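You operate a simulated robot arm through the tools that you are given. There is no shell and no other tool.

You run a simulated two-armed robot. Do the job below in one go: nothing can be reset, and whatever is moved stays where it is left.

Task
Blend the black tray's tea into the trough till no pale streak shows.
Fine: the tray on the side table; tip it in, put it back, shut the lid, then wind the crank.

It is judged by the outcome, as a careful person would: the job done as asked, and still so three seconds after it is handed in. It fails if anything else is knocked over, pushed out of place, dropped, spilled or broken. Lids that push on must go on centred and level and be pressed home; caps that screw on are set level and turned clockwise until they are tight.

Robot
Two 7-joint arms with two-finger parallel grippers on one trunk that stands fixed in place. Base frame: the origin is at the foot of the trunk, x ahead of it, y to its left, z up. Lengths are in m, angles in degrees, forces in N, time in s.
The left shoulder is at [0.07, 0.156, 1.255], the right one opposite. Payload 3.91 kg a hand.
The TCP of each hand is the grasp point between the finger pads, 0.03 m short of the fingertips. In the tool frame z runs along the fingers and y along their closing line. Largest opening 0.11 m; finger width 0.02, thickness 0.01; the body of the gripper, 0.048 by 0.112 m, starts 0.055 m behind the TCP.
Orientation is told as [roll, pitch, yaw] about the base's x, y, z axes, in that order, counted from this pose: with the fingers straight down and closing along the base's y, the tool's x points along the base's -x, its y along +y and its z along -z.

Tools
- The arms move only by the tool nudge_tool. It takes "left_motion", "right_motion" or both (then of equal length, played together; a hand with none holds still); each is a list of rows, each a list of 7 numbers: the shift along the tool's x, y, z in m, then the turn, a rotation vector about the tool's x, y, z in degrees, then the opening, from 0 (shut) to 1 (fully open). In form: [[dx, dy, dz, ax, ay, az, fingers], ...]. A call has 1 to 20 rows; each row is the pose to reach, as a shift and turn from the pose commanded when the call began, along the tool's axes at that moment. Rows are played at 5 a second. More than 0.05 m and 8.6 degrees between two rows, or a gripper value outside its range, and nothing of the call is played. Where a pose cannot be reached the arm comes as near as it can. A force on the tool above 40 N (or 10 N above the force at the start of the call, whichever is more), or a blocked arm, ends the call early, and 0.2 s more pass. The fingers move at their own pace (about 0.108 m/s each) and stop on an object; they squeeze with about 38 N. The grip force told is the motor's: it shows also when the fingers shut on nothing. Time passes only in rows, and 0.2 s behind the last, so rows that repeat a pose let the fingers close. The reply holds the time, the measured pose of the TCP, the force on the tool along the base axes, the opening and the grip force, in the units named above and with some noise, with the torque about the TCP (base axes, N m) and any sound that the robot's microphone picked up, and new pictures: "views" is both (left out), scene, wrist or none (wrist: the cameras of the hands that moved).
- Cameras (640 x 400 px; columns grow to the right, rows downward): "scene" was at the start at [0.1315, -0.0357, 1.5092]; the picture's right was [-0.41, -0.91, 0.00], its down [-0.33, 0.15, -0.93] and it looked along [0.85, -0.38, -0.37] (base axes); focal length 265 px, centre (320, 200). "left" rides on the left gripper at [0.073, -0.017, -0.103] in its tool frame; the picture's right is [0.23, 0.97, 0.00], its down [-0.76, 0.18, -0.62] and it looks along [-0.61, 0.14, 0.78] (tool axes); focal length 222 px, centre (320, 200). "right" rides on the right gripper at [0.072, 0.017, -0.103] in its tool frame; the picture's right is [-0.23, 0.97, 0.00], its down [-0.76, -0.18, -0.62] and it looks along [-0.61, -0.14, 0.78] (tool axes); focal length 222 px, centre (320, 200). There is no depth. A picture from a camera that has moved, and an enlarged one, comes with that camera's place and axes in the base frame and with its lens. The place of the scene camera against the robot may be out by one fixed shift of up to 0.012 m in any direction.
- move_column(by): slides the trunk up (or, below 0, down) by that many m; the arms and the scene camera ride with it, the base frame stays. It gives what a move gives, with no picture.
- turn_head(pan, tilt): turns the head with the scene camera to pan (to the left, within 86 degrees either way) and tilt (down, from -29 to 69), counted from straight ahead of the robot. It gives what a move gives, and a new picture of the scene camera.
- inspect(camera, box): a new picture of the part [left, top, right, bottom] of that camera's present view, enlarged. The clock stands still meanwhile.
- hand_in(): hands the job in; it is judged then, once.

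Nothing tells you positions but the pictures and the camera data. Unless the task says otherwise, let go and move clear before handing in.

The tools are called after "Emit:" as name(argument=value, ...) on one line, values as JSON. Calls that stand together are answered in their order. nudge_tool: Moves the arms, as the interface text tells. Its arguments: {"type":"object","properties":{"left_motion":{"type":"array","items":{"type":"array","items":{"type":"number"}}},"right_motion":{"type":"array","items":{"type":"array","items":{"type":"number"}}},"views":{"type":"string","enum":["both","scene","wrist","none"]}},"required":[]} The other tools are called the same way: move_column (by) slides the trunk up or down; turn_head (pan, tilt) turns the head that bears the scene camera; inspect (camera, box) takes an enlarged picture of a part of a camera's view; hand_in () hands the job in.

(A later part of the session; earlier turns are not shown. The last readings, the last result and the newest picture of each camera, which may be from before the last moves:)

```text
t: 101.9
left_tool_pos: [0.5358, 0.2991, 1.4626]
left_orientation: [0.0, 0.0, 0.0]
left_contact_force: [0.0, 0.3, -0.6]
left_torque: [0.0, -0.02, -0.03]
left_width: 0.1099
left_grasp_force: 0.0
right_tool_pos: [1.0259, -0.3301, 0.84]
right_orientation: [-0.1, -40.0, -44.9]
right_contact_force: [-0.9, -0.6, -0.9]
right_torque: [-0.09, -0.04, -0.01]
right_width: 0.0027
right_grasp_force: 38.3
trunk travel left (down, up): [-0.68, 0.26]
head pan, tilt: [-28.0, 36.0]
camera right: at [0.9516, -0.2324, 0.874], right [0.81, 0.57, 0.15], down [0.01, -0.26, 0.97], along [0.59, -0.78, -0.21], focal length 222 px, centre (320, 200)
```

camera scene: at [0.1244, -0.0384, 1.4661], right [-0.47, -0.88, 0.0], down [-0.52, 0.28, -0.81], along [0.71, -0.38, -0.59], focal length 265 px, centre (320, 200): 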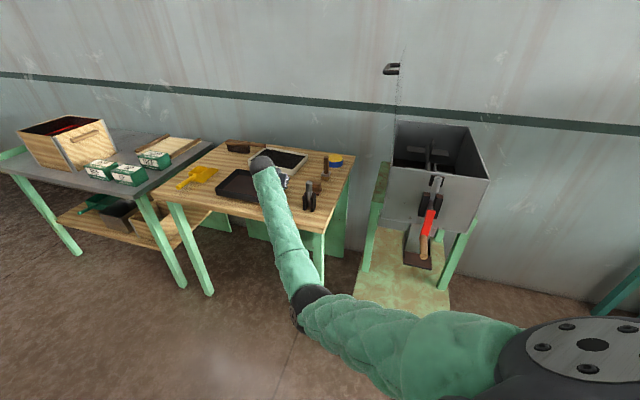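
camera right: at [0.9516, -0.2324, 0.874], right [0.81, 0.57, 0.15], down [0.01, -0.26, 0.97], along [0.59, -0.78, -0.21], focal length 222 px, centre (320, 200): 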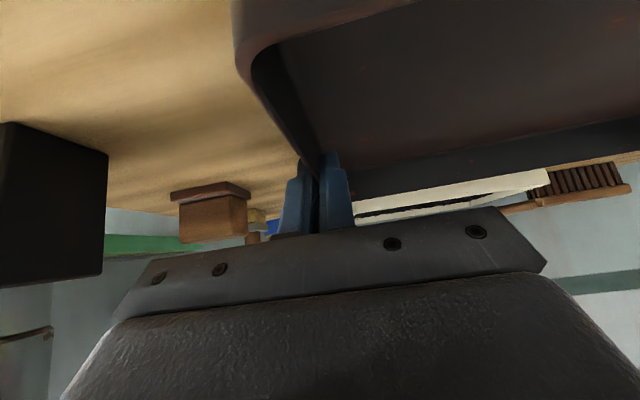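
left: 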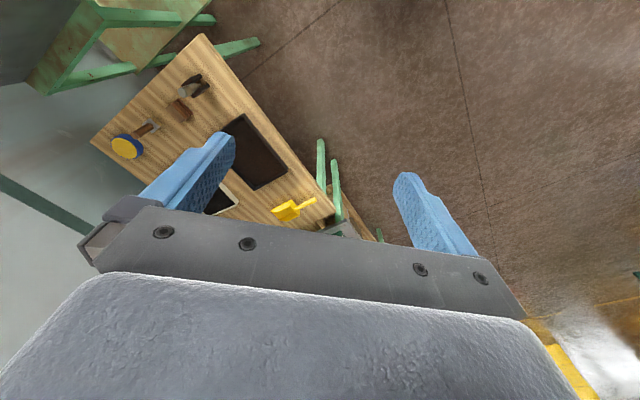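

The tray is back on the table at its original spot, and its load has transferred to the table. I'll settle it the last millimetre, open the fingers, and withdraw along the approach line.

Emit:
nudge_tool(right_motion=[[0.0006, 0, 0.0008, 0, 0, 0, 0], [0.0006, 0, 0.0008, 0, 0, 0, 0.2], [0.0006, 0, 0.0008, 0, 0, 0, 0.5], [0.0006, 0, 0.0008, 0, 0, 0, 0.5]], views="wrist")

Emit:
nudge_tool(right_motion=[[0, 0, -0.01, 0, 0, 0, 0.5], [0, 0, -0.03, 0, 0, 0, 0.5], [0, 0, -0.06, 0, 0, 0, 0.5], [0, 0, -0.1, 0, 0, 0, 0.5], [0, 0, -0.14, 0, 0, 0, 0.5], [0, 0, -0.18, 0, 0, 0, 0.5], [0, 0, -0.22, 0, 0, 0, 0.5]], views="both")

Emit:
inspect(camera="scene", box=[190, 110, 350, 230])

```text
t: 102.9
left_tool_pos: [0.536, 0.2995, 1.4631]
left_orientation: [-0.1, 0.0, 0.1]
left_contact_force: [-0.9, -1.0, -0.7]
left_torque: [0.01, -0.03, -0.01]
left_width: 0.1102
left_grasp_force: 0.0
right_tool_pos: [1.0266, -0.329, 0.84]
right_orientation: [-0.1, -39.8, -44.8]
right_contact_force: [0.6, 0.1, -0.6]
right_torque: [0.0, 0.02, 0.02]
right_width: 0.055
right_grasp_force: 0.0
trunk travel left (down, up): [-0.68, 0.26]
head pan, tilt: [-28.0, 36.0]
camera right: at [0.9516, -0.232, 0.873], right [0.81, 0.57, 0.15], down [0.01, -0.26, 0.97], along [0.59, -0.78, -0.21], focal length 222 px, centre (320, 200)
```

right: 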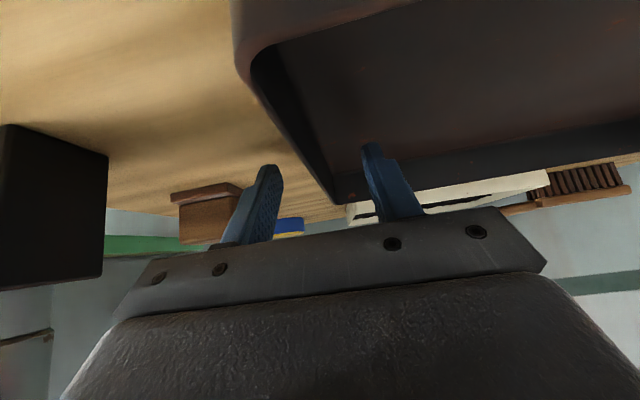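

```text
t: 104.5
left_tool_pos: [0.5353, 0.3013, 1.4644]
left_orientation: [-0.1, -0.1, 0.1]
left_contact_force: [0.3, -0.6, 0.1]
left_torque: [-0.01, -0.01, -0.05]
left_width: 0.1102
left_grasp_force: 0.1
right_tool_pos: [0.927, -0.2336, 1.0075]
right_orientation: [-0.2, -40.0, -44.7]
right_contact_force: [-0.8, 0.4, -0.4]
right_torque: [-0.04, -0.02, -0.03]
right_width: 0.0548
right_grasp_force: 0.0
trunk travel left (down, up): [-0.68, 0.26]
head pan, tilt: [-28.0, 36.0]
camera scene: at [0.1233, -0.0376, 1.4661], right [-0.47, -0.88, 0.0], down [-0.52, 0.28, -0.81], along [0.71, -0.38, -0.59], focal length 265 px, centre (320, 200)
camera right: at [0.8529, -0.136, 1.0406], right [0.81, 0.57, 0.14], down [0.01, -0.25, 0.97], along [0.58, -0.79, -0.21], focal length 222 px, centre (320, 200)
```

scene: 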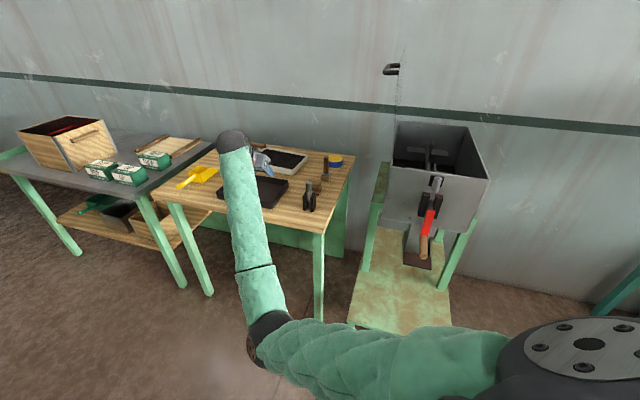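
right: 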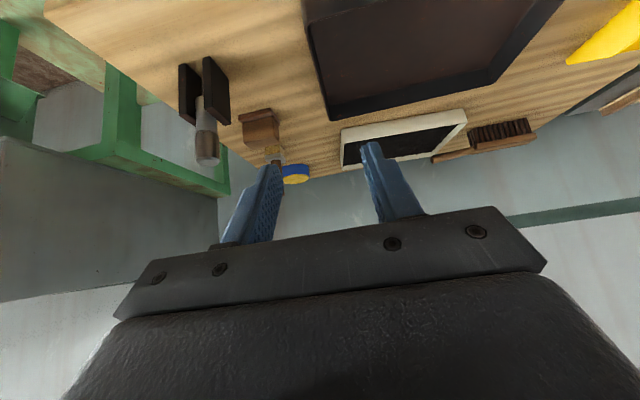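

```text
3.33 times, centred on (270, 170) of scene
camera zoom: at [0.1233, -0.0376, 1.4661], right [-0.47, -0.88, 0.0], down [-0.52, 0.28, -0.81], along [0.71, -0.38, -0.59], focal length 883 px, centre (487, 300)
```

zoom: 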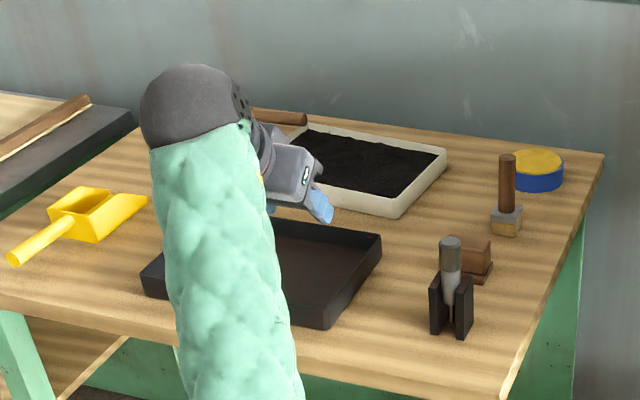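

The empty tray is back in place and everything around it is undisturbed. Next I'll shut the lid: raise the trunk and bring the hand back above the lid's handle.

Emit:
move_column(by=0.25)

Emit:
nudge_tool(right_motion=[[-0.0257, 0, -0.0306, 0, 1, 0, 0.35], [-0.0514, -0.01, -0.061, 0, 2, 0, 0.35], [-0.08, -0.035, -0.085, 0, 3, 0, 0.35], [-0.105, -0.07, -0.1, 0, 4, 0, 0.35], [-0.125, -0.11, -0.105, 0, 5, 0, 0.35], [-0.142, -0.15, -0.104, 0, 6, 0, 0.35], [-0.155, -0.19, -0.1, 0, 7, 0, 0.35], [-0.165, -0.23, -0.096, 0, 8, 0, 0.35], [-0.175, -0.27, -0.092, 0, 9, 0, 0.35], [-0.185, -0.305, -0.088, 0, 10, 0, 0.35], [-0.195, -0.335, -0.084, 0, 10, 0, 0.35], [-0.203, -0.3612, -0.0816, 0, 10, 0, 0.35]], views="both")

Emit:
turn_head(pan=-52, tilt=38)

Emit:
inspect(camera="right", box=[180, 40, 460, 240])

```text
t: 107.1
left_tool_pos: [0.5348, 0.2998, 1.7128]
left_orientation: [-0.1, -0.1, 0.2]
left_contact_force: [0.3, 0.5, -0.1]
left_torque: [0.01, -0.01, 0.01]
left_width: 0.1098
left_grasp_force: 0.2
right_tool_pos: [0.9293, -0.2339, 1.2561]
right_orientation: [-0.2, -40.0, -44.8]
right_contact_force: [0.1, -1.3, 0.2]
right_torque: [-0.02, 0.01, 0.0]
right_width: 0.0552
right_grasp_force: 0.1
trunk travel left (down, up): [-0.93, 0.01]
head pan, tilt: [-28.0, 36.0]
```

```text
t: 109.7
left_tool_pos: [0.5359, 0.2979, 1.7135]
left_orientation: [0.0, 0.0, 0.1]
left_contact_force: [0.1, 0.1, -0.1]
left_torque: [-0.02, 0.0, 0.02]
left_width: 0.1097
left_grasp_force: 0.1
right_tool_pos: [0.7482, -0.5595, 1.4467]
right_orientation: [0.1, -29.7, -44.8]
right_contact_force: [0.1, -0.3, 0.4]
right_torque: [0.01, 0.0, 0.02]
right_width: 0.0386
right_grasp_force: 0.0
trunk travel left (down, up): [-0.93, 0.01]
head pan, tilt: [-28.0, 36.0]
camera scene: at [0.1239, -0.0398, 1.7161], right [-0.47, -0.88, 0.0], down [-0.52, 0.28, -0.81], along [0.71, -0.38, -0.59], focal length 265 px, centre (320, 200)
camera right: at [0.6791, -0.4662, 1.5018], right [0.83, 0.55, 0.11], down [0.12, -0.37, 0.92], along [0.55, -0.74, -0.38], focal length 222 px, centre (320, 200)
```

scene: 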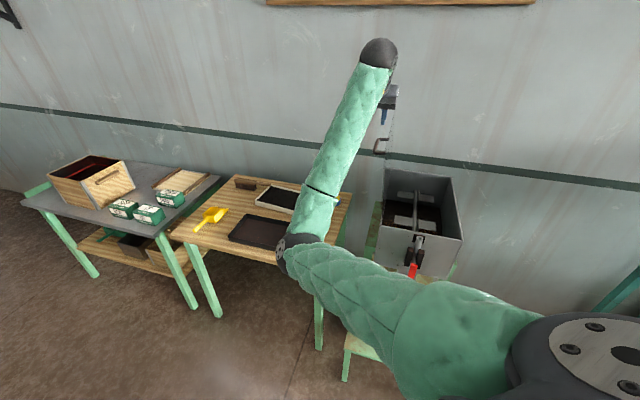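
right: 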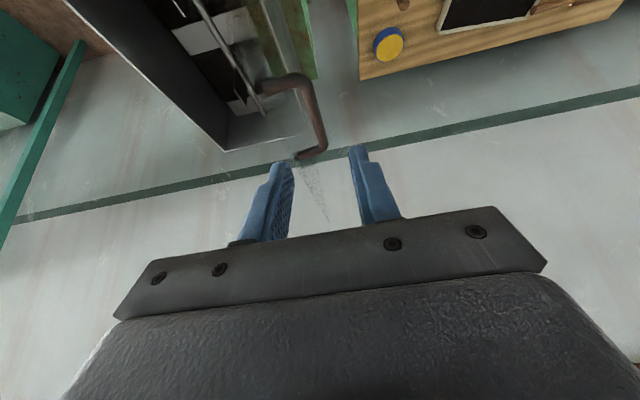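

```text
t: 110.6
left_tool_pos: [0.5359, 0.3012, 1.7126]
left_orientation: [-0.1, 0.1, 0.0]
left_contact_force: [-0.8, 0.5, 0.1]
left_torque: [-0.03, 0.04, -0.03]
left_width: 0.1101
left_grasp_force: 0.2
right_tool_pos: [0.7499, -0.5566, 1.4482]
right_orientation: [0.0, -29.8, -44.9]
right_contact_force: [0.1, 1.0, 0.4]
right_torque: [-0.03, -0.01, -0.01]
right_width: 0.0386
right_grasp_force: 0.0
trunk travel left (down, up): [-0.93, 0.01]
head pan, tilt: [-52.0, 38.0]
camera scene: at [0.1003, -0.0648, 1.7131], right [-0.79, -0.62, 0.0], down [-0.38, 0.48, -0.79], along [0.49, -0.62, -0.62], focal length 265 px, centre (320, 200)
```

scene: 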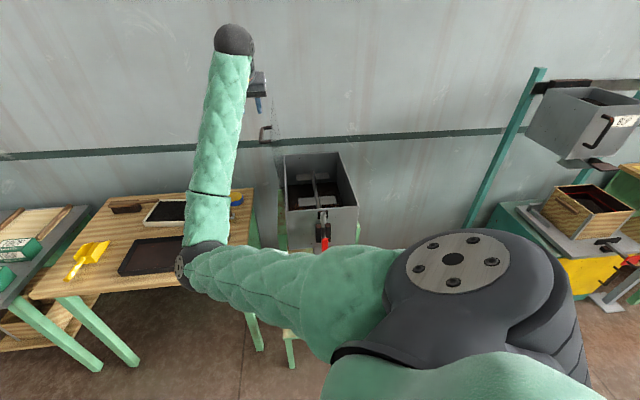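

```text
2.00 times, centred on (320, 140) of right
camera zoom: at [0.6796, -0.4643, 1.502], right [0.83, 0.55, 0.11], down [0.12, -0.37, 0.92], along [0.55, -0.75, -0.38], focal length 444 px, centre (320, 320)
```

zoom: 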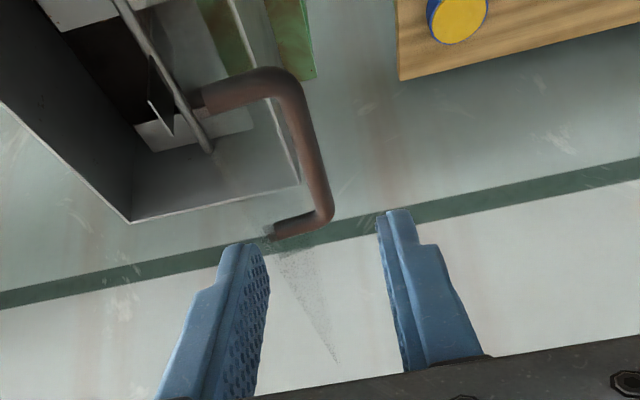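

The lid's bar lies between my finger lines, with room on the panel side. I'll go down along the approach line and grip it.

Emit:
nudge_tool(right_motion=[[0, -0.002, 0.03, 0, 0, 0, 0.35], [0, -0.004, 0.07, 0, 0, 0, 0.35], [0, -0.004, 0.11, 0, 0, 0, 0.35], [0, -0.004, 0.14, 0, 0, 0, 0.35], [0, -0.004, 0.14, 0, 0, 0, 0.35]], views="wrist")

Emit:
inspect(camera="right", box=[200, 60, 440, 240])

```text
t: 111.8
left_tool_pos: [0.5365, 0.3003, 1.7144]
left_orientation: [-0.1, 0.0, 0.0]
left_contact_force: [-0.3, -0.3, -0.7]
left_torque: [-0.01, 0.0, -0.03]
left_width: 0.1099
left_grasp_force: 0.0
right_tool_pos: [0.796, -0.6106, 1.3258]
right_orientation: [-0.1, -29.9, -44.8]
right_contact_force: [0.3, 0.2, 0.3]
right_torque: [0.03, -0.02, 0.04]
right_width: 0.0387
right_grasp_force: 0.1
trunk travel left (down, up): [-0.93, 0.01]
head pan, tilt: [-52.0, 38.0]
camera right: at [0.7258, -0.5175, 1.3801], right [0.83, 0.55, 0.11], down [0.12, -0.37, 0.92], along [0.55, -0.75, -0.38], focal length 222 px, centre (320, 200)
```

right: 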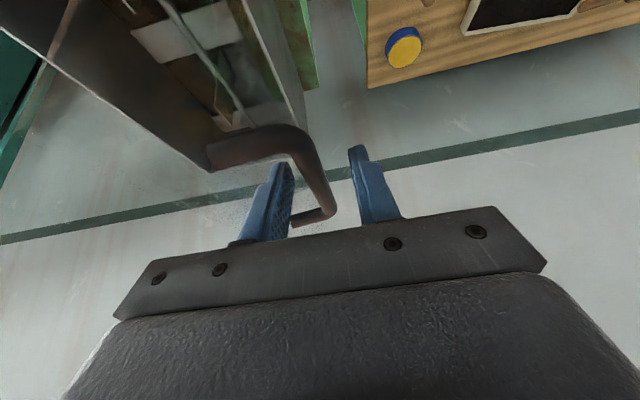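

```text
2.22 times, centred on (320, 150) of right
camera zoom: at [0.7258, -0.5175, 1.3801], right [0.83, 0.55, 0.11], down [0.12, -0.37, 0.92], along [0.55, -0.75, -0.38], focal length 494 px, centre (320, 311)
```

zoom: 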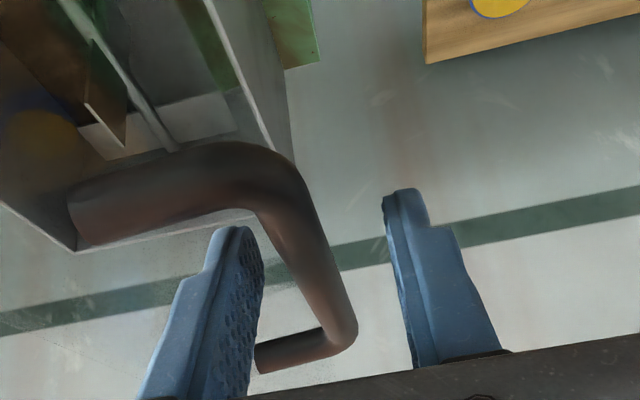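

Emit:
nudge_tool(right_motion=[[0, 0, 0, 0, 0, 0, 0.2], [0, 0, 0, 0, 0, 0, 0.0], [0, 0, 0, 0, 0, 0, 0.0], [0, 0, 0, 0, 0, 0, 0.0]], views="none")

Emit:
nudge_tool(right_motion=[[-0.0011, -0.0114, -0.0019, 0, 0, 0, 0], [-0.0022, -0.0228, -0.0038, 0, 0, 0, 0], [-0.0034, -0.0458, -0.0059, 0, 0, 0, 0], [-0.0036, -0.0691, -0.0061, 0, 0, 0, 0], [-0.0027, -0.0922, -0.0047, 0, 0, 0, 0], [-0.0009, -0.1151, -0.0015, 0, 0, 0, 0]], views="both")

```text
t: 112.8
left_tool_pos: [0.5336, 0.2968, 1.7143]
left_orientation: [0.0, 0.0, 0.1]
left_contact_force: [-1.4, 0.6, -0.3]
left_torque: [0.01, 0.02, -0.01]
left_width: 0.1101
left_grasp_force: 0.0
right_tool_pos: [0.792, -0.6123, 1.3256]
right_orientation: [0.0, -29.8, -44.9]
right_contact_force: [-17.0, -10.4, -4.5]
right_torque: [-0.31, 0.07, -0.28]
right_width: 0.0136
right_grasp_force: 44.9
trunk travel left (down, up): [-0.93, 0.01]
head pan, tilt: [-52.0, 38.0]
```

```text
t: 114.2
left_tool_pos: [0.5354, 0.2996, 1.7134]
left_orientation: [-0.1, 0.1, 0.0]
left_contact_force: [-0.2, 0.1, 0.7]
left_torque: [-0.02, -0.04, 0.03]
left_width: 0.1098
left_grasp_force: 0.1
right_tool_pos: [0.7113, -0.6939, 1.3299]
right_orientation: [0.1, -29.9, -44.8]
right_contact_force: [-3.6, 4.1, -0.3]
right_torque: [0.5, 0.23, -0.13]
right_width: 0.0136
right_grasp_force: 45.1
trunk travel left (down, up): [-0.93, 0.01]
head pan, tilt: [-52.0, 38.0]
camera scene: at [0.0983, -0.0654, 1.7133], right [-0.79, -0.62, 0.0], down [-0.38, 0.48, -0.79], along [0.49, -0.62, -0.62], focal length 265 px, centre (320, 200)
camera right: at [0.6423, -0.6016, 1.3843], right [0.83, 0.55, 0.11], down [0.12, -0.37, 0.92], along [0.55, -0.75, -0.38], focal length 222 px, centre (320, 200)
```

scene: 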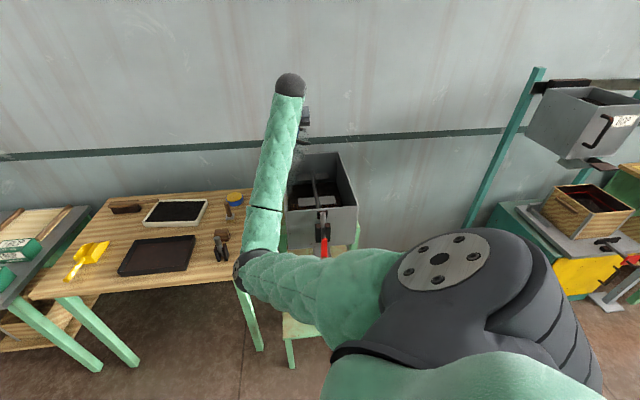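
right: 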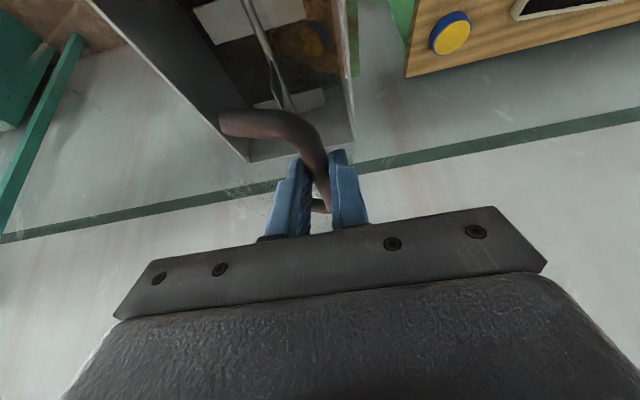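

Emit:
nudge_tool(right_motion=[[0.0029, -0.0225, 0.0049, 0, 0, 0, 0], [0.0067, -0.0444, 0.0115, 0, 0, 0, 0], [0.0114, -0.0655, 0.0197, 0, 0, 0, 0], [0.0171, -0.0858, 0.0295, 0, 0, 0, 0], [0.0236, -0.1049, 0.0408, 0, 0, 0, 0], [0.0309, -0.1229, 0.0535, 0, 0, 0, 0], [0.039, -0.1395, 0.0675, 0, 0, 0, 0], [0.0478, -0.1547, 0.0827, 0, 0, 0, 0], [0.0572, -0.1683, 0.099, 0, 0, 0, 0], [0.0671, -0.1802, 0.1162, 0, 0, 0, 0]], views="scene")

```text
t: 116.4
left_tool_pos: [0.5354, 0.3006, 1.7127]
left_orientation: [-0.1, 0.0, 0.2]
left_contact_force: [-1.0, 0.0, -0.4]
left_torque: [-0.03, -0.01, 0.01]
left_width: 0.1099
left_grasp_force: 0.2
right_tool_pos: [0.5837, -0.8222, 1.1928]
right_orientation: [0.2, -29.8, -44.6]
right_contact_force: [-2.8, 7.2, -2.2]
right_torque: [0.5, 0.21, -0.2]
right_width: 0.0134
right_grasp_force: 44.8
trunk travel left (down, up): [-0.93, 0.01]
head pan, tilt: [-52.0, 38.0]
camera scene: at [0.099, -0.0651, 1.7131], right [-0.79, -0.62, 0.0], down [-0.38, 0.48, -0.79], along [0.49, -0.62, -0.62], focal length 265 px, centre (320, 200)
```

scene: 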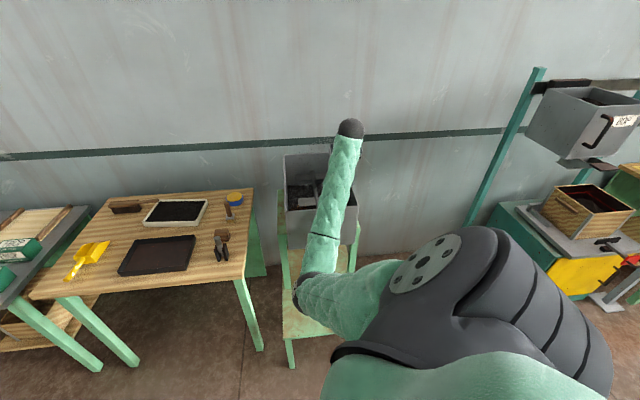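

Emit:
nudge_tool(right_motion=[[0.0052, -0.005, 0.009, 0, 0, 0, 0], [0.0104, -0.0101, 0.018, 0, 0, 0, 0], [0.0158, -0.0142, 0.0274, 0, 0, 0, 0], [0.0212, -0.0183, 0.0368, 0, 0, 0, 0], [0.0268, -0.0215, 0.0464, 0, 0, 0, 0], [0.0324, -0.0247, 0.0561, 0, 0, 0, 0], [0.038, -0.0269, 0.0658, 0, 0, 0, 0], [0.0438, -0.029, 0.0759, 0, 0, 0, 0]], views="both")

Emit:
inspect(camera="scene", box=[265, 120, 395, 230])

```text
t: 118.2
left_tool_pos: [0.5369, 0.3041, 1.7126]
left_orientation: [-0.2, 0.0, 0.3]
left_contact_force: [-0.1, 0.0, 0.1]
left_torque: [0.02, 0.03, 0.01]
left_width: 0.1099
left_grasp_force: 0.0
right_tool_pos: [0.5661, -0.841, 1.1111]
right_orientation: [-0.1, -30.3, -44.7]
right_contact_force: [13.0, 4.0, 29.3]
right_torque: [-0.49, -0.66, -0.26]
right_width: 0.0137
right_grasp_force: 44.9
trunk travel left (down, up): [-0.93, 0.01]
head pan, tilt: [-52.0, 38.0]
camera scene: at [0.0996, -0.0622, 1.7138], right [-0.79, -0.62, 0.0], down [-0.38, 0.48, -0.79], along [0.49, -0.62, -0.61], focal length 265 px, centre (320, 200)
camera right: at [0.4965, -0.7485, 1.1655], right [0.82, 0.55, 0.11], down [0.12, -0.37, 0.92], along [0.55, -0.75, -0.37], focal length 222 px, centre (320, 200)
```

scene: 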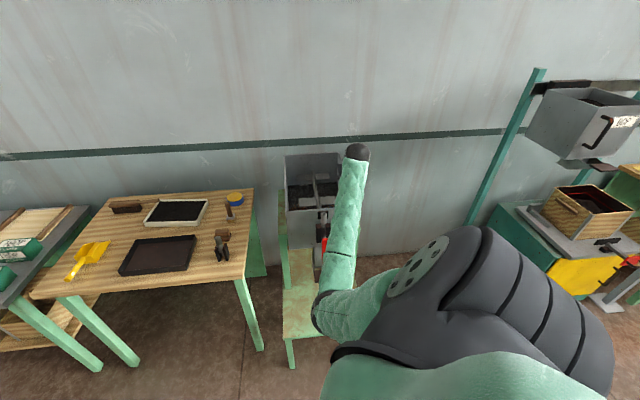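
right: 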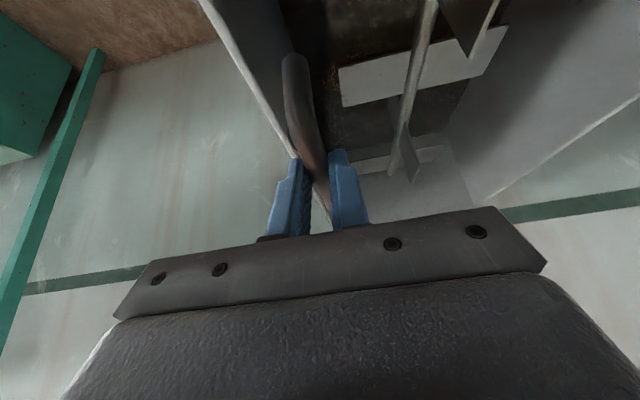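

```text
3.64 times, centred on (330, 175) of scene
camera zoom: at [0.0996, -0.0622, 1.7138], right [-0.79, -0.62, 0.0], down [-0.38, 0.48, -0.79], along [0.49, -0.62, -0.61], focal length 963 px, centre (284, 291)
```

zoom: 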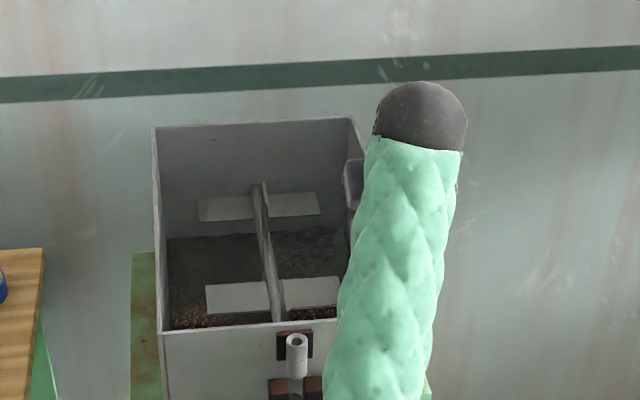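

The lid is down on the rim, pressing back at about 29 N. I'll ease off, release the handle and back away.

Emit:
nudge_tool(right_motion=[[-0.001, 0, -0.002, 0, 0, 0, 0], [-0.0015, 0, -0.003, 0, 0, 0, 0.2], [-0.0015, 0, -0.003, 0, 0, 0, 0.5], [-0.0015, 0, -0.003, 0, 0, 0, 0.5], [-0.0015, 0, -0.003, 0, 0, 0, 0.5]], views="none")

Emit:
nudge_tool(right_motion=[[0, 0, -0.02, 0, 0, 0, 0.5], [0, 0, -0.05, 0, 0, 0, 0.5], [0, 0, -0.09, 0, 0, 0, 0.5], [0, 0, -0.13, 0, 0, 0, 0.5], [0, 0, -0.17, 0, 0, 0, 0.5], [0, 0, -0.21, 0, 0, 0, 0.5]], views="both")

Emit:
inspect(camera="right", box=[160, 0, 480, 230])

Emit:
inspect(camera="scene", box=[265, 120, 395, 250])

```text
t: 119.4
left_tool_pos: [0.5352, 0.2995, 1.7125]
left_orientation: [0.0, 0.0, 0.1]
left_contact_force: [0.5, 0.1, 0.4]
left_torque: [-0.03, -0.01, -0.02]
left_width: 0.11
left_grasp_force: 0.2
right_tool_pos: [0.5646, -0.8421, 1.109]
right_orientation: [0.0, -29.8, -44.8]
right_contact_force: [-0.6, -0.6, 0.2]
right_torque: [0.0, -0.03, 0.01]
right_width: 0.0551
right_grasp_force: 0.1
trunk travel left (down, up): [-0.93, 0.01]
head pan, tilt: [-52.0, 38.0]
```

```text
t: 120.8
left_tool_pos: [0.5404, 0.3017, 1.7108]
left_orientation: [-0.2, 0.1, 0.1]
left_contact_force: [1.1, 0.1, 0.3]
left_torque: [-0.01, 0.04, -0.03]
left_width: 0.1101
left_grasp_force: 0.1
right_tool_pos: [0.4916, -0.7663, 1.2942]
right_orientation: [-0.2, -29.8, -44.7]
right_contact_force: [0.0, 0.0, -0.5]
right_torque: [-0.05, -0.01, 0.01]
right_width: 0.0549
right_grasp_force: 0.0
trunk travel left (down, up): [-0.93, 0.01]
head pan, tilt: [-52.0, 38.0]
camera scene: at [0.1035, -0.0614, 1.7132], right [-0.79, -0.62, 0.0], down [-0.38, 0.48, -0.79], along [0.48, -0.62, -0.62], focal length 265 px, centre (320, 200)
camera right: at [0.4235, -0.6734, 1.3482], right [0.83, 0.55, 0.11], down [0.13, -0.37, 0.92], along [0.55, -0.75, -0.38], focal length 222 px, centre (320, 200)
```

scene: 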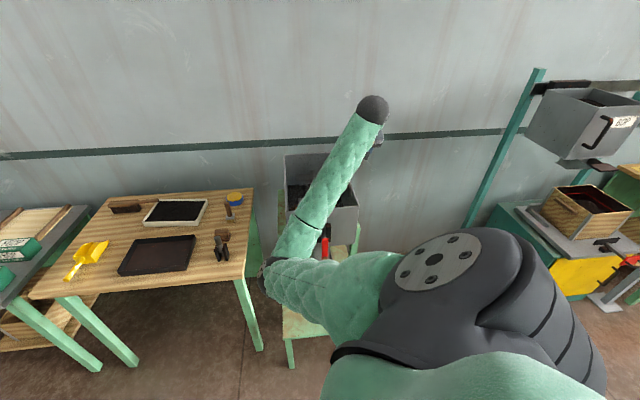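
right: 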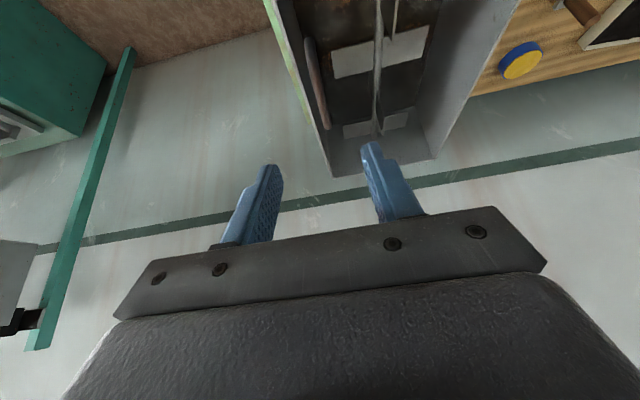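

```text
1.74 times, centred on (320, 115) of right
camera zoom: at [0.4235, -0.6734, 1.3482], right [0.83, 0.55, 0.11], down [0.13, -0.37, 0.92], along [0.55, -0.75, -0.38], focal length 386 px, centre (320, 348)
```

zoom: 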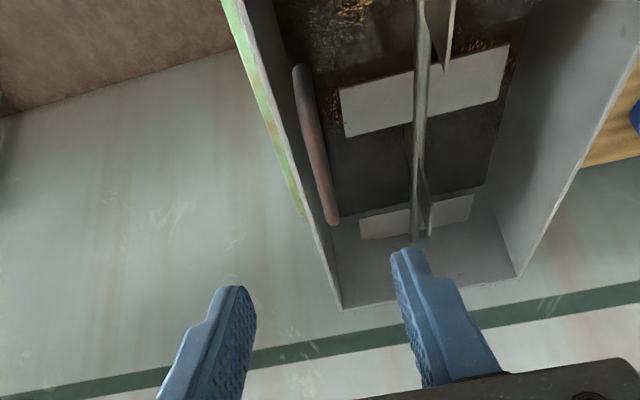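

```text
3.08 times, centred on (330, 185) of scene
camera zoom: at [0.1035, -0.0614, 1.7132], right [-0.79, -0.62, 0.0], down [-0.38, 0.48, -0.79], along [0.48, -0.62, -0.62], focal length 815 px, centre (289, 246)
```

zoom: 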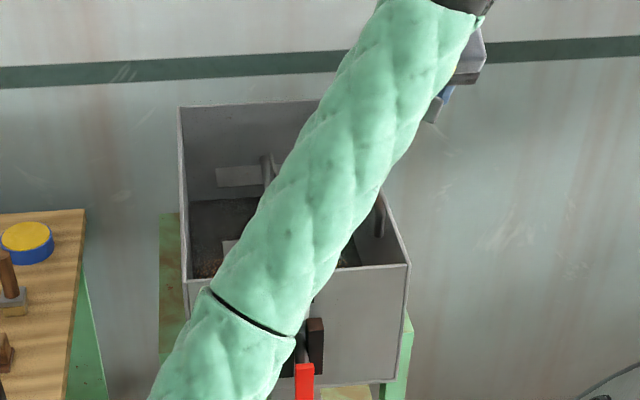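

The lid is shut, its handle back where it started, and reddish streaks of unblended tea show through it. Now I need a good look at the crank, so I'll move the hand in front of it and use both cameras.

Emit:
nudge_tool(right_motion=[[0.035, 0.011, -0.0023, 0, -1, 0, 0.5], [0.07, 0.022, -0.0045, 0, -2, 0, 0.5], [0.105, 0.033, -0.0068, 0, -3, 0, 0.5], [0.14, 0.044, -0.009, 0, -4, 0, 0.5], [0.175, 0.055, -0.0113, 0, -5, 0, 0.5], [0.21, 0.066, -0.0136, 0, -6, 0, 0.5], [0.245, 0.077, -0.0159, 0, -7, 0, 0.5], [0.28, 0.088, -0.0181, 0, -8, 0, 0.5], [0.315, 0.099, -0.0204, 0, -10, 0, 0.5]], views="both")

Emit:
inspect(camera="right", box=[160, 0, 560, 230])

```text
t: 122.7
left_tool_pos: [0.5343, 0.2987, 1.7136]
left_orientation: [0.0, -0.1, 0.2]
left_contact_force: [-0.7, 0.3, -0.6]
left_torque: [-0.02, -0.04, 0.0]
left_width: 0.11
left_grasp_force: 0.0
right_tool_pos: [0.4082, -0.6293, 1.2216]
right_orientation: [-5.6, -49.4, -44.7]
right_contact_force: [0.3, 0.1, -0.7]
right_torque: [0.0, 0.0, 0.0]
right_width: 0.0549
right_grasp_force: 0.0
right hand out of reach, approached as far as the arm can: row 6, 7, 8, 9
trunk travel left (down, up): [-0.93, 0.01]
head pan, tilt: [-52.0, 38.0]
stopped in row 9 (right hand): the arm was blocked; the commanded pose is now the measured one
camera scene: at [0.0985, -0.0654, 1.7132], right [-0.79, -0.62, 0.0], down [-0.38, 0.48, -0.79], along [0.49, -0.62, -0.62], focal length 265 px, centre (320, 200)
camera right: at [0.3391, -0.5227, 1.2332], right [0.84, 0.53, 0.11], down [-0.07, -0.09, 0.99], along [0.54, -0.84, -0.04], focal length 222 px, centre (320, 200)
```

scene: 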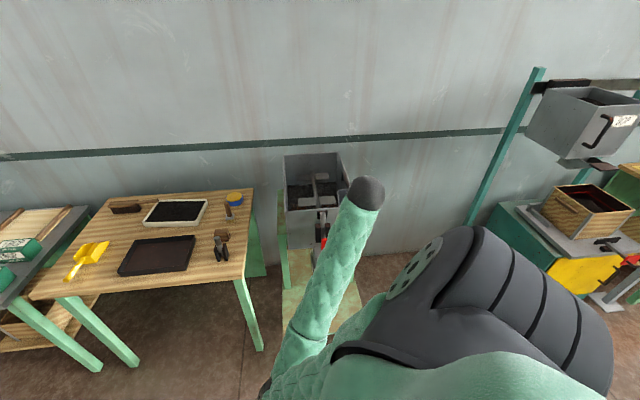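
right: 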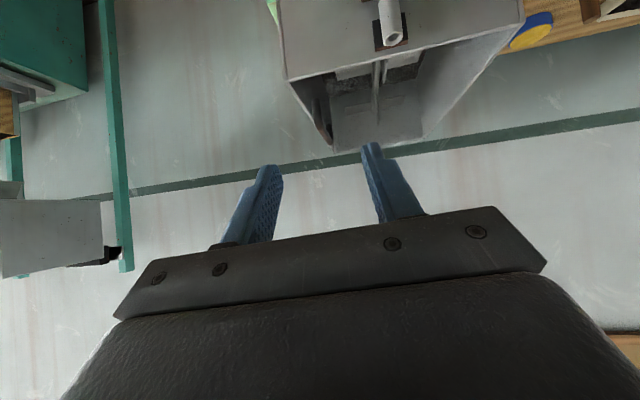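

```text
1.60 times, centred on (360, 115) of right
camera zoom: at [0.3391, -0.5227, 1.2332], right [0.84, 0.53, 0.11], down [-0.07, -0.09, 0.99], along [0.54, -0.84, -0.04], focal length 355 px, centre (256, 336)
```

zoom: 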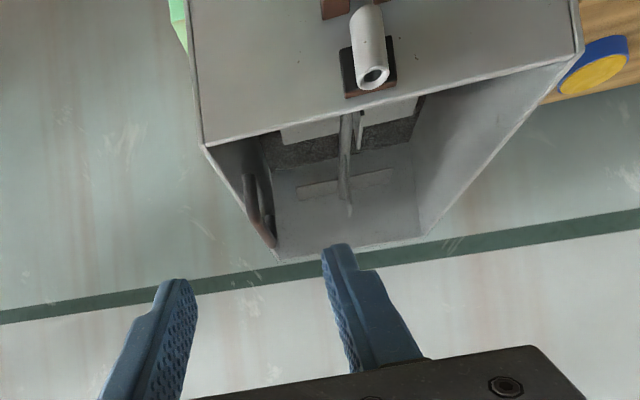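

The right arm can't fold tightly enough to work the crank from here. The left arm reaches that spot much more naturally, so I'll park the right arm out to the right first.

Emit:
nudge_tool(right_motion=[[-0.031, -0.0167, -0.001, -0.6, 2.2, 0, 0.5], [-0.062, -0.0333, -0.002, -1.2, 4.3, 0, 0.5], [-0.093, -0.05, -0.003, -1.8, 6.5, 0, 0.5], [-0.124, -0.0667, -0.004, -2.4, 8.6, 0, 0.5], [-0.156, -0.0833, -0.005, -2.9, 10.8, 0, 0.5], [-0.187, -0.1, -0.006, -3.5, 12.9, 0, 0.5], [-0.218, -0.1167, -0.007, -4.1, 15.1, 0, 0.5], [-0.249, -0.1333, -0.008, -4.7, 17.2, 0, 0.5], [-0.28, -0.15, -0.0093, -5.3, 19.4, 0, 0.5]], views="scene")

```text
t: 124.7
left_tool_pos: [0.5348, 0.2983, 1.7136]
left_orientation: [0.0, 0.0, 0.1]
left_contact_force: [-0.2, -0.4, 0.8]
left_torque: [0.0, 0.02, 0.03]
left_width: 0.1102
left_grasp_force: 0.1
right_tool_pos: [0.4204, -0.8525, 1.4476]
right_orientation: [0.6, -29.9, -45.8]
right_contact_force: [-0.3, -0.7, -0.8]
right_torque: [-0.01, -0.02, 0.04]
right_width: 0.0551
right_grasp_force: 0.1
trunk travel left (down, up): [-0.93, 0.01]
head pan, tilt: [-52.0, 38.0]
camera scene: at [0.0988, -0.0664, 1.713], right [-0.79, -0.62, 0.0], down [-0.38, 0.49, -0.79], along [0.49, -0.62, -0.62], focal length 265 px, centre (320, 200)
```

scene: 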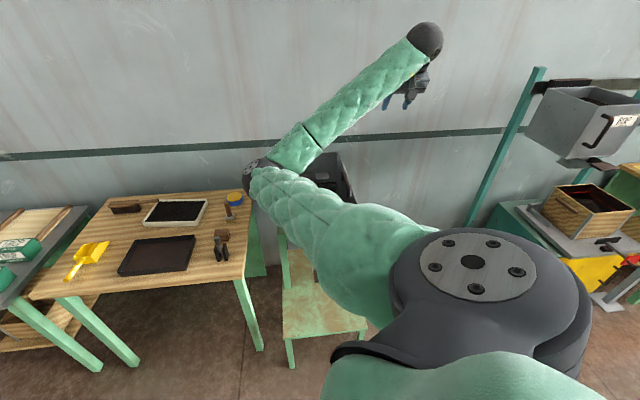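

Emit:
nudge_tool(right_motion=[[-0.0007, -0.036, -0.0054, 2.25, 0, 3.9, 0.5], [-0.0013, -0.0721, -0.0108, 4.5, 0, 7.8, 0.5], [-0.002, -0.1082, -0.0162, 6.75, 0, 11.7, 0.5], [-0.0027, -0.1442, -0.0216, 9, 0, 15.6, 0.5], [-0.0034, -0.1803, -0.027, 11.25, 0, 19.5, 0.5], [-0.004, -0.2164, -0.0324, 13.5, 0, 23.4, 0.5], [-0.0047, -0.2524, -0.0378, 15.75, 0, 27.3, 0.5], [-0.0054, -0.2885, -0.0432, 18, 0, 31.2, 0.5], [-0.006, -0.3245, -0.0486, 20.25, 0, 35.1, 0.5], [-0.0067, -0.3606, -0.054, 22.5, 0, 39, 0.5]], views="scene")

Emit:
turn_head(pan=-65, tilt=38)

```text
t: 126.9
left_tool_pos: [0.5338, 0.299, 1.7152]
left_orientation: [0.0, 0.0, 0.2]
left_contact_force: [-0.4, 0.4, 0.4]
left_torque: [0.01, -0.04, -0.04]
left_width: 0.1098
left_grasp_force: 0.1
right_tool_pos: [0.1483, -1.0889, 1.4925]
right_orientation: [0.3, -29.6, -90.8]
right_contact_force: [-0.5, -0.1, -0.2]
right_torque: [0.0, 0.0, -0.01]
right_width: 0.0551
right_grasp_force: 0.1
trunk travel left (down, up): [-0.93, 0.01]
head pan, tilt: [-52.0, 38.0]
camera scene: at [0.0984, -0.0668, 1.7131], right [-0.79, -0.62, 0.0], down [-0.38, 0.49, -0.79], along [0.49, -0.62, -0.62], focal length 265 px, centre (320, 200)
```

scene: 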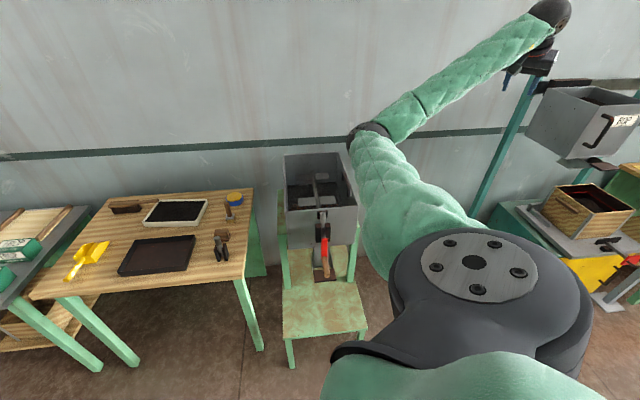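

```text
t: 127.7
left_tool_pos: [0.5355, 0.2994, 1.7128]
left_orientation: [-0.1, 0.0, 0.1]
left_contact_force: [-0.4, 0.5, -0.9]
left_torque: [0.01, 0.0, -0.01]
left_width: 0.1101
left_grasp_force: 0.1
right_tool_pos: [0.149, -1.0875, 1.4935]
right_orientation: [0.4, -29.6, -90.7]
right_contact_force: [0.4, 0.1, 0.0]
right_torque: [-0.01, -0.01, -0.01]
right_width: 0.0549
right_grasp_force: 0.0
trunk travel left (down, up): [-0.93, 0.01]
head pan, tilt: [-65.0, 38.0]
camera scene: at [0.0831, -0.0761, 1.7131], right [-0.91, -0.42, 0.0], down [-0.26, 0.56, -0.79], along [0.33, -0.71, -0.62], focal length 265 px, centre (320, 200)
```

scene: 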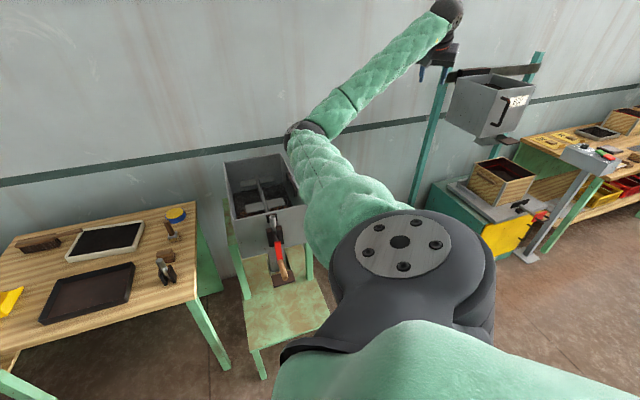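

The right arm is clear now. Let me look closely at the crank and the tea.

Emit:
turn_head(pan=-52, tilt=40)

Emit:
inspect(camera="scene", box=[270, 130, 380, 210])

Emit:
inspect(camera="scene", box=[280, 170, 370, 290])

```text
t: 128.4
left_tool_pos: [0.5367, 0.2996, 1.7131]
left_orientation: [0.0, 0.0, 0.1]
left_contact_force: [0.3, 0.6, -0.2]
left_torque: [0.01, -0.03, 0.04]
left_width: 0.11
left_grasp_force: 0.0
right_tool_pos: [0.1492, -1.0876, 1.4948]
right_orientation: [0.3, -29.6, -90.7]
right_contact_force: [0.3, -0.7, 0.9]
right_torque: [-0.01, -0.01, -0.01]
right_width: 0.0552
right_grasp_force: 0.1
trunk travel left (down, up): [-0.93, 0.01]
head pan, tilt: [-52.0, 40.0]
camera scene: at [0.0993, -0.0646, 1.7101], right [-0.79, -0.62, 0.0], down [-0.4, 0.51, -0.77], along [0.47, -0.6, -0.64], focal length 265 px, centre (320, 200)
```

scene: 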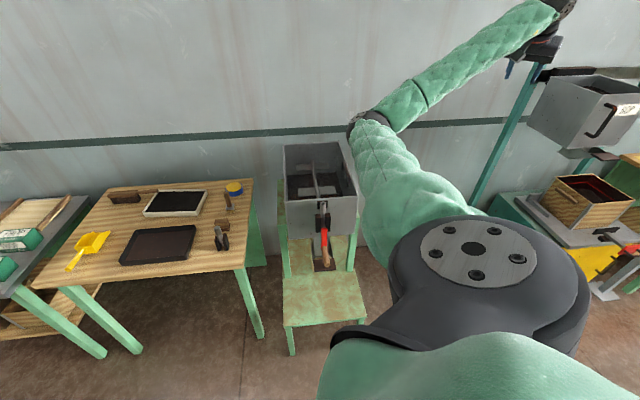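

```text
5.00 times, centred on (325, 170) of scene
camera zoom: at [0.0993, -0.0646, 1.7101], right [-0.79, -0.62, 0.0], down [-0.4, 0.51, -0.77], along [0.47, -0.6, -0.64], focal length 1324 px, centre (295, 350)
```

zoom: 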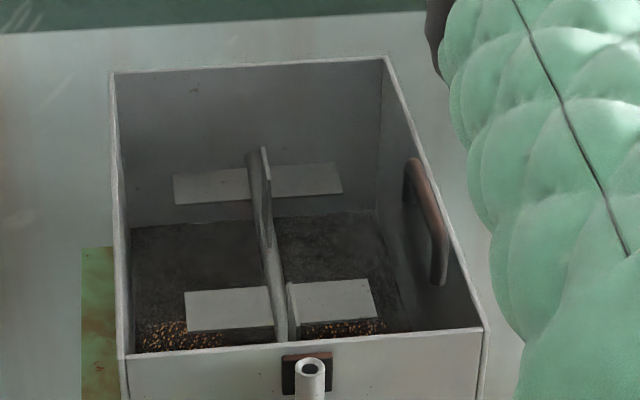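

```text
3.33 times, centred on (325, 230) of scene
camera zoom: at [0.0993, -0.0646, 1.7101], right [-0.79, -0.62, 0.0], down [-0.4, 0.51, -0.77], along [0.47, -0.6, -0.64], focal length 883 px, centre (303, 100)
```

zoom: 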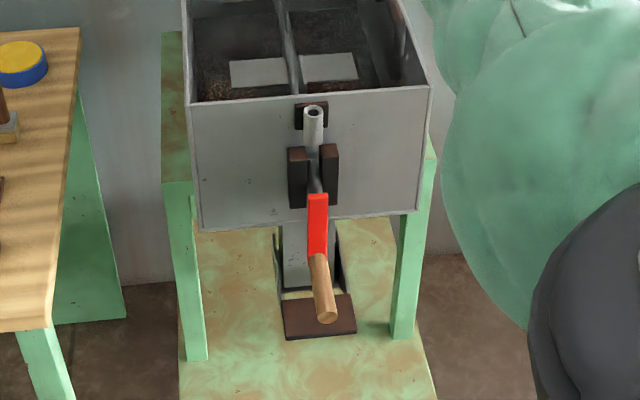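

The crank shaft comes out of the front wall near z ≈ 0.96, with a red arm hanging down about 9 cm and a wooden grip pointing toward me. I'll bring the left hand down and across, below the right arm, to face it.

Emit:
nudge_tool(left_motion=[[0.003, -0.0125, 0.0428, 0, 0, 4.17, 0.6], [0.006, -0.025, 0.0855, 0, 0, 8.33, 0.6], [0.009, -0.0375, 0.1283, 0, 0, 12.5, 0.6], [0.012, -0.05, 0.171, 0, 0, 16.67, 0.6], [0.015, -0.0625, 0.2138, 0, 0, 20.83, 0.6], [0.018, -0.075, 0.2565, 0, 0, 25, 0.6], [0.021, -0.0875, 0.2993, 0, 0, 29.17, 0.6], [0.024, -0.1, 0.342, 0, 0, 33.33, 0.6], [0.027, -0.1125, 0.3848, 0, 0, 37.5, 0.6], [0.03, -0.125, 0.4275, 0, 0, 41.67, 0.6], [0.033, -0.1375, 0.4703, 0, 0, 45.83, 0.6], [0.036, -0.15, 0.513, 0, 0, 50, 0.6]], views="scene")

```text
t: 131.0
left_tool_pos: [0.4995, 0.1484, 1.1994]
left_orientation: [0.0, -0.1, -49.9]
left_contact_force: [-1.2, 0.2, -0.1]
left_torque: [0.01, -0.02, -0.01]
left_width: 0.066
left_grasp_force: 0.1
right_tool_pos: [0.149, -1.0891, 1.4937]
right_orientation: [0.4, -29.6, -90.7]
right_contact_force: [-0.5, 0.2, 0.3]
right_torque: [0.01, 0.0, 0.03]
right_width: 0.0552
right_grasp_force: 0.0
trunk travel left (down, up): [-0.93, 0.01]
head pan, tilt: [-52.0, 40.0]
camera scene: at [0.0994, -0.0649, 1.7101], right [-0.79, -0.62, 0.0], down [-0.4, 0.51, -0.77], along [0.47, -0.6, -0.64], focal length 265 px, centre (320, 200)
```

scene: 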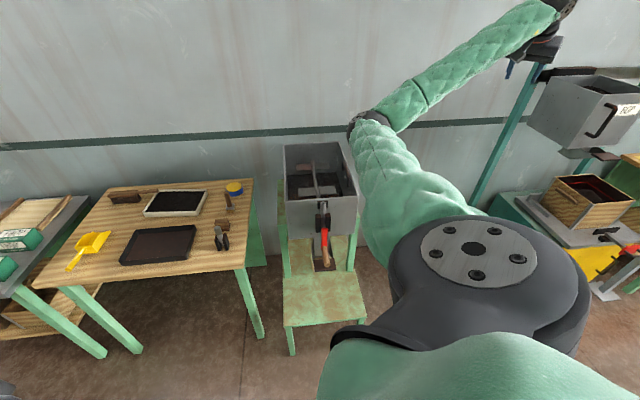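

Emit:
nudge_tool(left_motion=[[-0.0196, -0.0333, 0.0107, 0, -3.9, 0, 0.6], [-0.0393, -0.0666, 0.0214, 0, -7.9, 0, 0.6], [-0.0589, -0.0999, 0.0321, 0, -11.8, 0, 0.6], [-0.0786, -0.1331, 0.0429, 0, -15.7, 0, 0.6], [-0.0982, -0.1664, 0.0536, 0, -19.6, 0, 0.6], [-0.1179, -0.1997, 0.0643, 0, -23.6, 0, 0.6], [-0.1375, -0.233, 0.075, 0, -27.5, 0, 0.6], [-0.1571, -0.2663, 0.0857, 0, -31.4, 0, 0.6], [-0.1768, -0.2996, 0.0964, 0, -35.4, 0, 0.6]], views="both")

```text
t: 133.0
left_tool_pos: [0.3853, -0.1825, 1.1029]
left_orientation: [0.0, -35.4, -49.7]
left_contact_force: [-0.1, -0.4, 0.2]
left_torque: [0.01, 0.0, 0.02]
left_width: 0.066
left_grasp_force: 0.0
right_tool_pos: [0.1499, -1.0901, 1.4922]
right_orientation: [0.3, -29.4, -90.6]
right_contact_force: [0.2, -0.7, 0.2]
right_torque: [0.04, 0.01, 0.01]
right_width: 0.0549
right_grasp_force: 0.1
trunk travel left (down, up): [-0.93, 0.01]
head pan, tilt: [-52.0, 40.0]
camera scene: at [0.0992, -0.0671, 1.71], right [-0.79, -0.62, 0.0], down [-0.4, 0.51, -0.77], along [0.47, -0.6, -0.64], focal length 265 px, centre (320, 200)
camera left: at [0.2953, -0.1028, 1.145], right [0.62, 0.77, -0.13], down [0.3, -0.08, 0.95], along [0.72, -0.63, -0.29], focal length 222 px, centre (320, 200)
```

scene: 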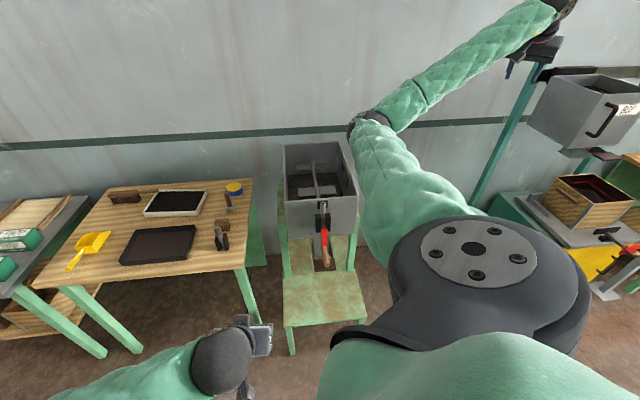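
left: 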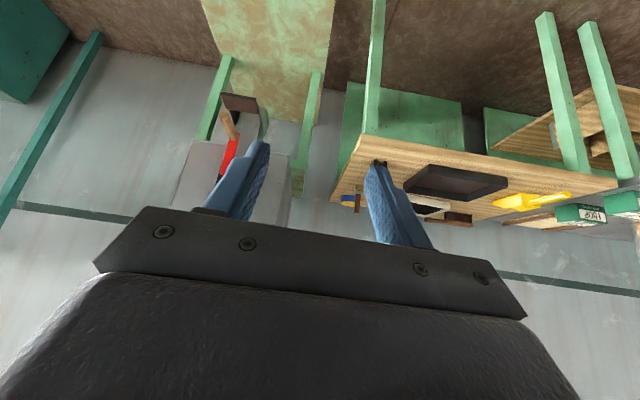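

Emit:
nudge_tool(left_motion=[[-0.0079, -0.0263, 0.0268, -0.3, -3.1, -0.5, 0.6], [-0.0158, -0.0526, 0.0536, -0.7, -6.2, -1, 0.6], [-0.0237, -0.0789, 0.0803, -1, -9.2, -1.4, 0.6], [-0.0316, -0.1053, 0.1071, -1.3, -12.3, -1.9, 0.6], [-0.0395, -0.1316, 0.1339, -1.7, -15.4, -2.4, 0.6], [-0.0474, -0.1579, 0.1607, -2, -18.5, -2.9, 0.6], [-0.0553, -0.1842, 0.1874, -2.4, -21.5, -3.3, 0.6], [-0.0632, -0.2105, 0.2142, -2.7, -24.6, -3.8, 0.6]], views="both")

Emit:
inspect(camera="left", box=[180, 0, 480, 230])

```text
t: 134.8
left_tool_pos: [0.3723, -0.4344, 1.0347]
left_orientation: [0.0, -53.6, -44.4]
left_contact_force: [0.0, 0.6, 0.8]
left_torque: [0.0, -0.04, 0.0]
left_width: 0.0662
left_grasp_force: 0.1
left hand out of reach, approached as far as the arm can: row 5, 6, 7, 8
right_tool_pos: [0.1481, -1.0893, 1.4923]
right_orientation: [0.3, -29.5, -90.8]
right_contact_force: [-0.3, -1.1, -1.1]
right_torque: [0.02, 0.02, -0.01]
right_width: 0.0548
right_grasp_force: 0.1
trunk travel left (down, up): [-0.93, 0.01]
head pan, tilt: [-52.0, 40.0]
camera scene: at [0.0989, -0.0669, 1.71], right [-0.79, -0.62, 0.0], down [-0.4, 0.51, -0.77], along [0.47, -0.6, -0.64], focal length 265 px, centre (320, 200)
camera left: at [0.2686, -0.3584, 1.0378], right [0.58, 0.79, -0.18], down [0.09, 0.16, 0.98], along [0.81, -0.59, 0.02], focal length 222 px, centre (320, 200)
```

scene: 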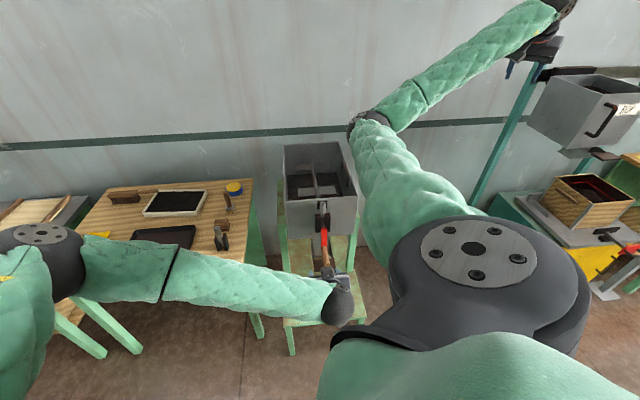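
left: 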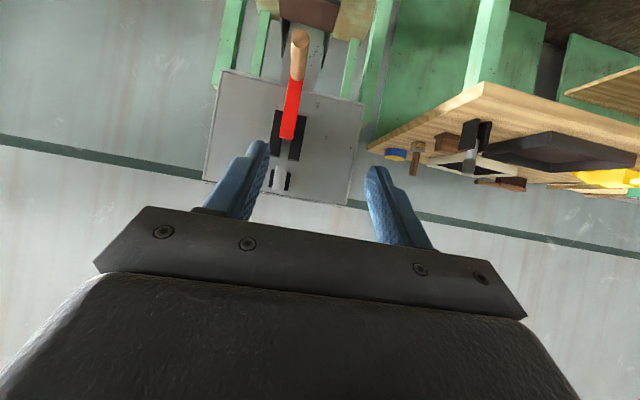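

```text
1.74 times, centred on (330, 115) of left
camera zoom: at [0.2686, -0.3584, 1.0378], right [0.58, 0.79, -0.18], down [0.09, 0.16, 0.98], along [0.81, -0.59, 0.02], focal length 386 px, centre (303, 348)
```

zoom: 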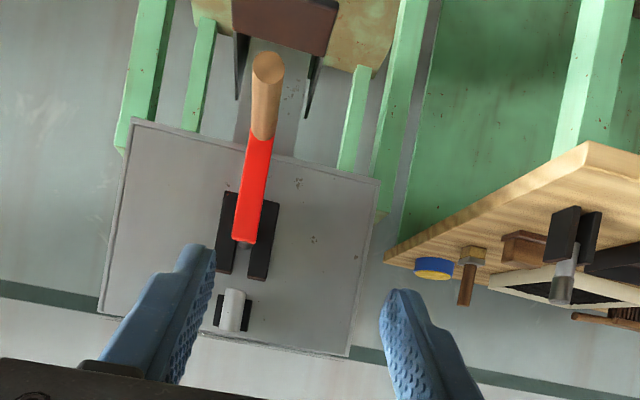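

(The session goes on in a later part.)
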